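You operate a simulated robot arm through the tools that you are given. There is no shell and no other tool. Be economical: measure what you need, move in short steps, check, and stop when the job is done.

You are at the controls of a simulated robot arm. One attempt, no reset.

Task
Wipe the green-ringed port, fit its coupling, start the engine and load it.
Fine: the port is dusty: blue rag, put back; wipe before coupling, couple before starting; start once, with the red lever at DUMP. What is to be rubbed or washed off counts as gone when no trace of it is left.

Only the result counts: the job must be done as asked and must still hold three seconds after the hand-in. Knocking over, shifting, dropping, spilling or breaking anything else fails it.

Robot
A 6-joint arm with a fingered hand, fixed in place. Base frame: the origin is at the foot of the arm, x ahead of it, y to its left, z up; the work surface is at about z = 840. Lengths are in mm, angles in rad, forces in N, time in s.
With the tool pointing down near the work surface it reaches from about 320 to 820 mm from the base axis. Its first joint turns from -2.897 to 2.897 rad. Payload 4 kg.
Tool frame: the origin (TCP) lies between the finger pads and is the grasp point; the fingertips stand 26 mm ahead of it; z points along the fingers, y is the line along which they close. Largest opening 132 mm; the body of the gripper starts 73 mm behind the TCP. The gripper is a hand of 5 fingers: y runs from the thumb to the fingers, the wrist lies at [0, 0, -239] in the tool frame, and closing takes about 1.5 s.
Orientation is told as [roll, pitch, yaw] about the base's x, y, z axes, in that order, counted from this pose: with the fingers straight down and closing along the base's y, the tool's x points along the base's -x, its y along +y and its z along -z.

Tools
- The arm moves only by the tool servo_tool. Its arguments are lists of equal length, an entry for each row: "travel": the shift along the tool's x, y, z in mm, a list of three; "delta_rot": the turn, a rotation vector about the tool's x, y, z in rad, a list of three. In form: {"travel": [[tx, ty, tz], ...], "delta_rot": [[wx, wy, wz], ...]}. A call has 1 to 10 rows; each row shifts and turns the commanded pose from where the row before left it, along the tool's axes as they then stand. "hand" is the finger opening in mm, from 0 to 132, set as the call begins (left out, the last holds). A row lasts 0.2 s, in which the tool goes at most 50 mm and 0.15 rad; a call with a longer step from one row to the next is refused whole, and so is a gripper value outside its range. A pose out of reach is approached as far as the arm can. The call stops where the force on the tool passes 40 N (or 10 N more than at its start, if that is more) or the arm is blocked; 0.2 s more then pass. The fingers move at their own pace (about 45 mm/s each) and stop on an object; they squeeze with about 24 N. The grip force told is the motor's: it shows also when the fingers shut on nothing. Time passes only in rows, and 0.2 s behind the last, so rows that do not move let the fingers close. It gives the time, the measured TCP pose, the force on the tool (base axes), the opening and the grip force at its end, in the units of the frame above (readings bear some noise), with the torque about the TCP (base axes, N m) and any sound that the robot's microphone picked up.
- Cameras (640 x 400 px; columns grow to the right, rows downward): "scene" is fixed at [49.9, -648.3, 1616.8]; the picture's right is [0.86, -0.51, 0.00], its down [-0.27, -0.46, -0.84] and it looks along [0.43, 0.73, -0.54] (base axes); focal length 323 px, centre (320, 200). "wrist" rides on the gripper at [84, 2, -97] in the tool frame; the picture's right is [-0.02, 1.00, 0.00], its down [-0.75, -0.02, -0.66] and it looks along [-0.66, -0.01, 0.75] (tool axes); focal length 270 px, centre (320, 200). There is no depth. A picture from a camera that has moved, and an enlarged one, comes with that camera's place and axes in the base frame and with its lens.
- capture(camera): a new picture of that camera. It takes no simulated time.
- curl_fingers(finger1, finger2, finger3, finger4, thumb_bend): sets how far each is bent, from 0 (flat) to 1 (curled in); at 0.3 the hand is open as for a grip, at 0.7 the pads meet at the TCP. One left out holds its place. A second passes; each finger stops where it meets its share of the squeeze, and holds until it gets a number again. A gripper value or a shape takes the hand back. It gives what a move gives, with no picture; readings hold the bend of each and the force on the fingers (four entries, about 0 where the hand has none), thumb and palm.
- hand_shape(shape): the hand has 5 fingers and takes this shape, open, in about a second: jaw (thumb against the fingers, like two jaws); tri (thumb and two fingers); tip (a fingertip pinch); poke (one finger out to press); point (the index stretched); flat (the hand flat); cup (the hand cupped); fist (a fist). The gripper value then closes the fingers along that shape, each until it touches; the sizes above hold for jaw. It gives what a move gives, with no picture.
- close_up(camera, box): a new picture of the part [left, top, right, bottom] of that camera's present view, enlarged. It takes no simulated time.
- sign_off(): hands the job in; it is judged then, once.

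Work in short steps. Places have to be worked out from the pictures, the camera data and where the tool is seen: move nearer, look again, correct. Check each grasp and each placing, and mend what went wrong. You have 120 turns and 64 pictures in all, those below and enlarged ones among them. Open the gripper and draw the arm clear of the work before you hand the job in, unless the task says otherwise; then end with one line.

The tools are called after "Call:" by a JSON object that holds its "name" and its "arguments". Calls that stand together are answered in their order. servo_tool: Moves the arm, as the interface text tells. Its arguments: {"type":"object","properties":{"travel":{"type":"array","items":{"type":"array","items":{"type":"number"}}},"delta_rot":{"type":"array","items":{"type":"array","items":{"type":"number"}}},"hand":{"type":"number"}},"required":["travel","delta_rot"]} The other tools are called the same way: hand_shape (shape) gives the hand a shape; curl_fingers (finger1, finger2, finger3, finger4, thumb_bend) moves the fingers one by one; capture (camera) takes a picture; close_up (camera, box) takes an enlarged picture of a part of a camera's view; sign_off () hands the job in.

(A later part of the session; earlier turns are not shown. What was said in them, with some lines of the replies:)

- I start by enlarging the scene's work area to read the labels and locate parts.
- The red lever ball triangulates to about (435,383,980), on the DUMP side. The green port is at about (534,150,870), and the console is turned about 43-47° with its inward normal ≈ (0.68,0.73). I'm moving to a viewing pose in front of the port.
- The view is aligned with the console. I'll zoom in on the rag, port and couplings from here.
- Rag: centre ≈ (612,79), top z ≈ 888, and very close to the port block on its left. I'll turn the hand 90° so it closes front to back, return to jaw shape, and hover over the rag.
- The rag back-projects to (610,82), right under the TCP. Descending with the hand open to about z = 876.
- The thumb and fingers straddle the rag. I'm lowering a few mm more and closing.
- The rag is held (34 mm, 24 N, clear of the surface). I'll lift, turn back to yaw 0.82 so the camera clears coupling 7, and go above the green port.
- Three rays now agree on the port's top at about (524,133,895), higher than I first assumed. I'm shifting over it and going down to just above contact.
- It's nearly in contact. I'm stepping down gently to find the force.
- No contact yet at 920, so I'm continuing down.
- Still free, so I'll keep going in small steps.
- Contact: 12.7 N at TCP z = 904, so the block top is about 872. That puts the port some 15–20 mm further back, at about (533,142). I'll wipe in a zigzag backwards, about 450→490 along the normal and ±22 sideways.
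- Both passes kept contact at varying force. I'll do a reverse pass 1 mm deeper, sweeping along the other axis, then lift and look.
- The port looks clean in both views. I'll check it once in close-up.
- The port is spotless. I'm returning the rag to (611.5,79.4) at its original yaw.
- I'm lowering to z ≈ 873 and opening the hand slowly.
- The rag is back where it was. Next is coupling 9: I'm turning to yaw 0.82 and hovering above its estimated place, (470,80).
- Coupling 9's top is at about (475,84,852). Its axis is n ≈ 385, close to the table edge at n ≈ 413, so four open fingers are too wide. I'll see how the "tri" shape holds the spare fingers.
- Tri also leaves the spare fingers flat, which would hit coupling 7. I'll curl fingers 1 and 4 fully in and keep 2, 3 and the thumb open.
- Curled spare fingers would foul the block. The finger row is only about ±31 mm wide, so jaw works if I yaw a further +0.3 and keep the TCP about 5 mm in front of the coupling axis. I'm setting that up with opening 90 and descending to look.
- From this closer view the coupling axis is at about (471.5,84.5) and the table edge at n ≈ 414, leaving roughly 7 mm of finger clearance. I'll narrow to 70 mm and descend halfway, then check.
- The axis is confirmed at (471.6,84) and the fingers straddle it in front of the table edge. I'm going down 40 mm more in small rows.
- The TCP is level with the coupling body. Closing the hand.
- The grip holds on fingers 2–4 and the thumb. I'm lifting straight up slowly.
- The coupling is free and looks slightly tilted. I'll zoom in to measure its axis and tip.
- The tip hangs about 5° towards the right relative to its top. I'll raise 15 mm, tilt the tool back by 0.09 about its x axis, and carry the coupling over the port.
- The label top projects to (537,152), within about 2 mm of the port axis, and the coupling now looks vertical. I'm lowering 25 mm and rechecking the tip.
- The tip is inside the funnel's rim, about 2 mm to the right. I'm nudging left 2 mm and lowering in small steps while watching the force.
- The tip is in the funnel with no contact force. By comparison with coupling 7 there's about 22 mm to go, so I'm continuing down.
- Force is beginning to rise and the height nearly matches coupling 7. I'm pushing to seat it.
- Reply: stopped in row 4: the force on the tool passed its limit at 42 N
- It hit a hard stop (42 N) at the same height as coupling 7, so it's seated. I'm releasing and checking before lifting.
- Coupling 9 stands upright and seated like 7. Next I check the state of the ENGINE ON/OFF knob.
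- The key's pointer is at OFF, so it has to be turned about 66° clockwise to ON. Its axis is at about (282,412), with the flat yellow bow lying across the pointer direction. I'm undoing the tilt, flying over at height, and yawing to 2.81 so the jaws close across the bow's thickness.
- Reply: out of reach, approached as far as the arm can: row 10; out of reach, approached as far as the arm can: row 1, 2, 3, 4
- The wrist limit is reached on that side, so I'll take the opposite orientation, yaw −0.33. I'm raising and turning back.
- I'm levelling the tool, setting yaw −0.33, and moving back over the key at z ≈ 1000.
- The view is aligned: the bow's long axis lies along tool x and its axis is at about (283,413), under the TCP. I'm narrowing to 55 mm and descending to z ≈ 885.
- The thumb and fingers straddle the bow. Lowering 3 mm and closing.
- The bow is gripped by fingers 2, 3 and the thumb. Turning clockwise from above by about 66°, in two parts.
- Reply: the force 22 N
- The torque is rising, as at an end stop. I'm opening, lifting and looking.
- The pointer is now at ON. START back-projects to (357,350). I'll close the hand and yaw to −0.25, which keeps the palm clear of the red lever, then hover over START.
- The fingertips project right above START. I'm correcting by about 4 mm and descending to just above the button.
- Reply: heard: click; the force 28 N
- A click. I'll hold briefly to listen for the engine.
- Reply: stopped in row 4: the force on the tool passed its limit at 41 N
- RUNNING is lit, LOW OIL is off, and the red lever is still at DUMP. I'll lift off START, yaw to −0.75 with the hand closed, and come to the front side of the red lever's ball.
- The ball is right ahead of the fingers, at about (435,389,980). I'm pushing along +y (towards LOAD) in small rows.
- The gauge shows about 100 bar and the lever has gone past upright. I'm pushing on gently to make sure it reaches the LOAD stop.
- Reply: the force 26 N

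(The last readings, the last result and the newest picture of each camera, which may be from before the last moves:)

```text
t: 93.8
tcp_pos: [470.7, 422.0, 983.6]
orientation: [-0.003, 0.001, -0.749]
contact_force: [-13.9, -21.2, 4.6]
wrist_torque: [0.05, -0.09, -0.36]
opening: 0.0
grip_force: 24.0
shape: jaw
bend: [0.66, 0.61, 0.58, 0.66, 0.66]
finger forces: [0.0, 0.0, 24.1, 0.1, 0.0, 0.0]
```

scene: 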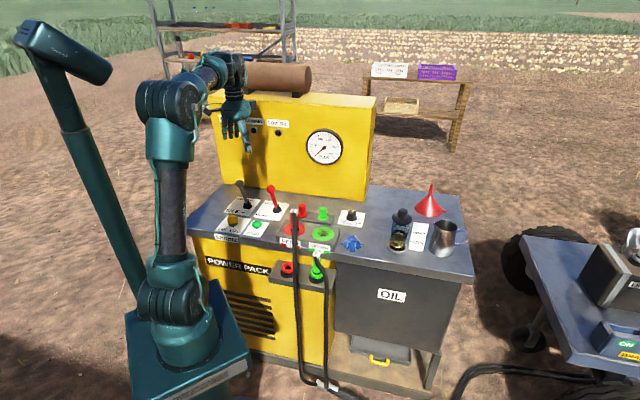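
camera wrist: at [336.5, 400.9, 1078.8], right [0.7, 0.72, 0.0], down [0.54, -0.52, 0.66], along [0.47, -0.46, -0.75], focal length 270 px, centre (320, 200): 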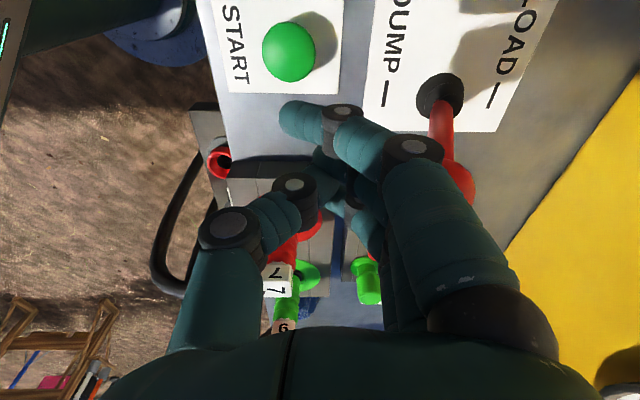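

It's at a firm stop (25 N). I'm backing off, rising, opening the hand and moving the arm away, then checking.

Call:
{"name": "servo_tool", "arguments": {"travel": [[0, -15, 0], [0, -35, 0], [0, -35, 0], [0, 0, -45], [0, 0, -45], [0, 0, -45], [0, -40, 0], [0, -40, 0]], "delta_rot": [[0, 0, 0], [0, 0, 0], [0, 0, 0], [0, 0, 0], [0, 0, 0], [0, 0, 0], [0, 0, 0], [0, 0, 0]]}}

Call:
{"name": "servo_tool", "arguments": {"travel": [[0, 0, 0], [0, 0, 0], [0, 0, 0], [0, 0, 0], [0, 0, 0]], "delta_rot": [[0, 0, 0], [0, 0, 0], [0, 0, 0], [0, 0, 0], [0, 0, 0]], "hand": 132}}

Call:
{"name": "capture", "arguments": {"camera": "scene"}}

Call:
{"name": "close_up", "arguments": {"camera": "scene", "box": [200, 100, 380, 250]}}

```text
t: 95.6
tcp_pos: [360.6, 300.6, 1114.4]
orientation: [0.001, 0.0, -0.747]
contact_force: [0.1, 0.0, 0.1]
wrist_torque: [-0.02, 0.0, -0.02]
opening: 0.0
grip_force: 24.4
shape: jaw
bend: [0.66, 0.6, 0.59, 0.66, 0.66]
finger forces: [0.0, 0.1, 0.1, 0.0, 0.0, 0.0]
```

```text
t: 96.8
tcp_pos: [360.7, 299.4, 1115.2]
orientation: [-0.001, 0.0, -0.747]
contact_force: [-0.4, 0.3, 0.9]
wrist_torque: [0.02, -0.04, -0.02]
opening: 131.9
grip_force: 0.1
shape: jaw
bend: [0.3, 0.3, 0.3, 0.3, 0.3]
finger forces: [0.0, 0.0, 0.0, 0.0, 0.1, 0.0]
```

```text
4 pictures are left
```

scene: 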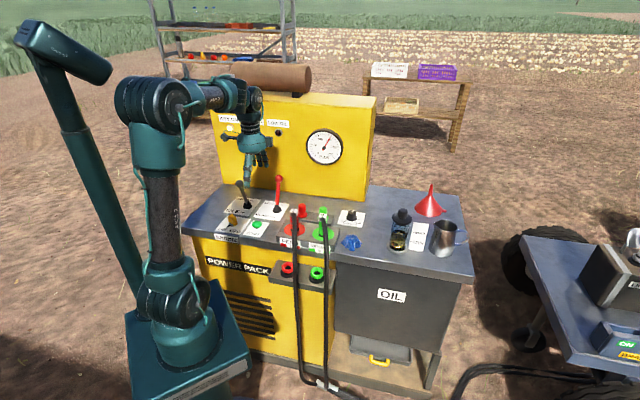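

```text
2.67 times, centred on (290, 175) of scene
camera zoom: at [49.9, -648.3, 1616.8], right [0.86, -0.51, 0.0], down [-0.27, -0.46, -0.84], along [0.43, 0.73, -0.54], focal length 861 px, centre (400, 267)
```

zoom: 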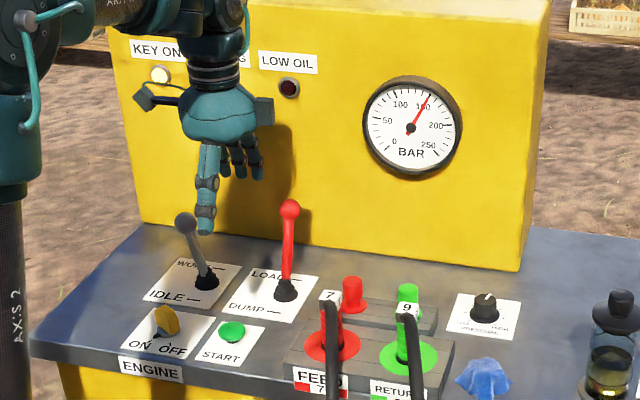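

Pressure has settled near 150 bar with the lever at LOAD. I'm drawing the arm farther clear and confirming the RUNNING lamp.

Call:
{"name": "servo_tool", "arguments": {"travel": [[-21, -35, -5], [-21, -35, -5], [-21, -35, -5], [-21, -35, -5], [-21, -35, -5]], "delta_rot": [[0, 0, 0], [0, 0, 0], [0, 0, 0], [0, 0, 0], [0, 0, 0]]}}

Call:
{"name": "close_up", "arguments": {"camera": "scene", "box": [200, 100, 380, 250]}}

```text
t: 98.0
tcp_pos: [317.5, 103.0, 1140.0]
orientation: [-0.001, -0.001, -0.747]
contact_force: [0.2, 0.3, 0.1]
wrist_torque: [-0.01, 0.0, -0.01]
opening: 131.8
grip_force: 0.0
shape: jaw
bend: [0.3, 0.3, 0.3, 0.3, 0.3]
finger forces: [0.0, 0.1, 0.1, 0.0, 0.0, 0.1]
```

```text
2.67 times, centred on (290, 175) of scene
camera zoom: at [49.9, -648.3, 1616.8], right [0.86, -0.51, 0.0], down [-0.27, -0.46, -0.84], along [0.43, 0.73, -0.54], focal length 861 px, centre (400, 267)
```

zoom: 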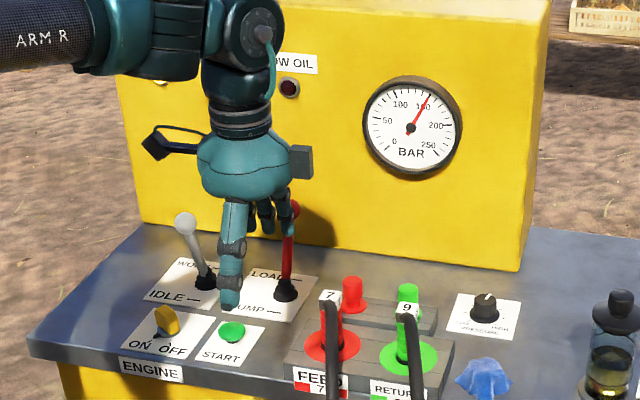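

The engine is holding a steady 150 bar, the key is at ON, the lever is at LOAD, coupling 9 is seated, the rag is back and the arm is clear. Handing in.

Call:
{"name": "sign_off", "arguments": {}}

```text
The job is handed in.
```

The green port is wiped clean and the blue rag is back in its place. Coupling 9 is seated and the engine was started once with the red lever at DUMP. The lever is now at LOAD and the gauge reads about 150 bar. I turned the engine key from OFF to ON so it would start, and left the throttle at IDLE because the task didn't mention it.
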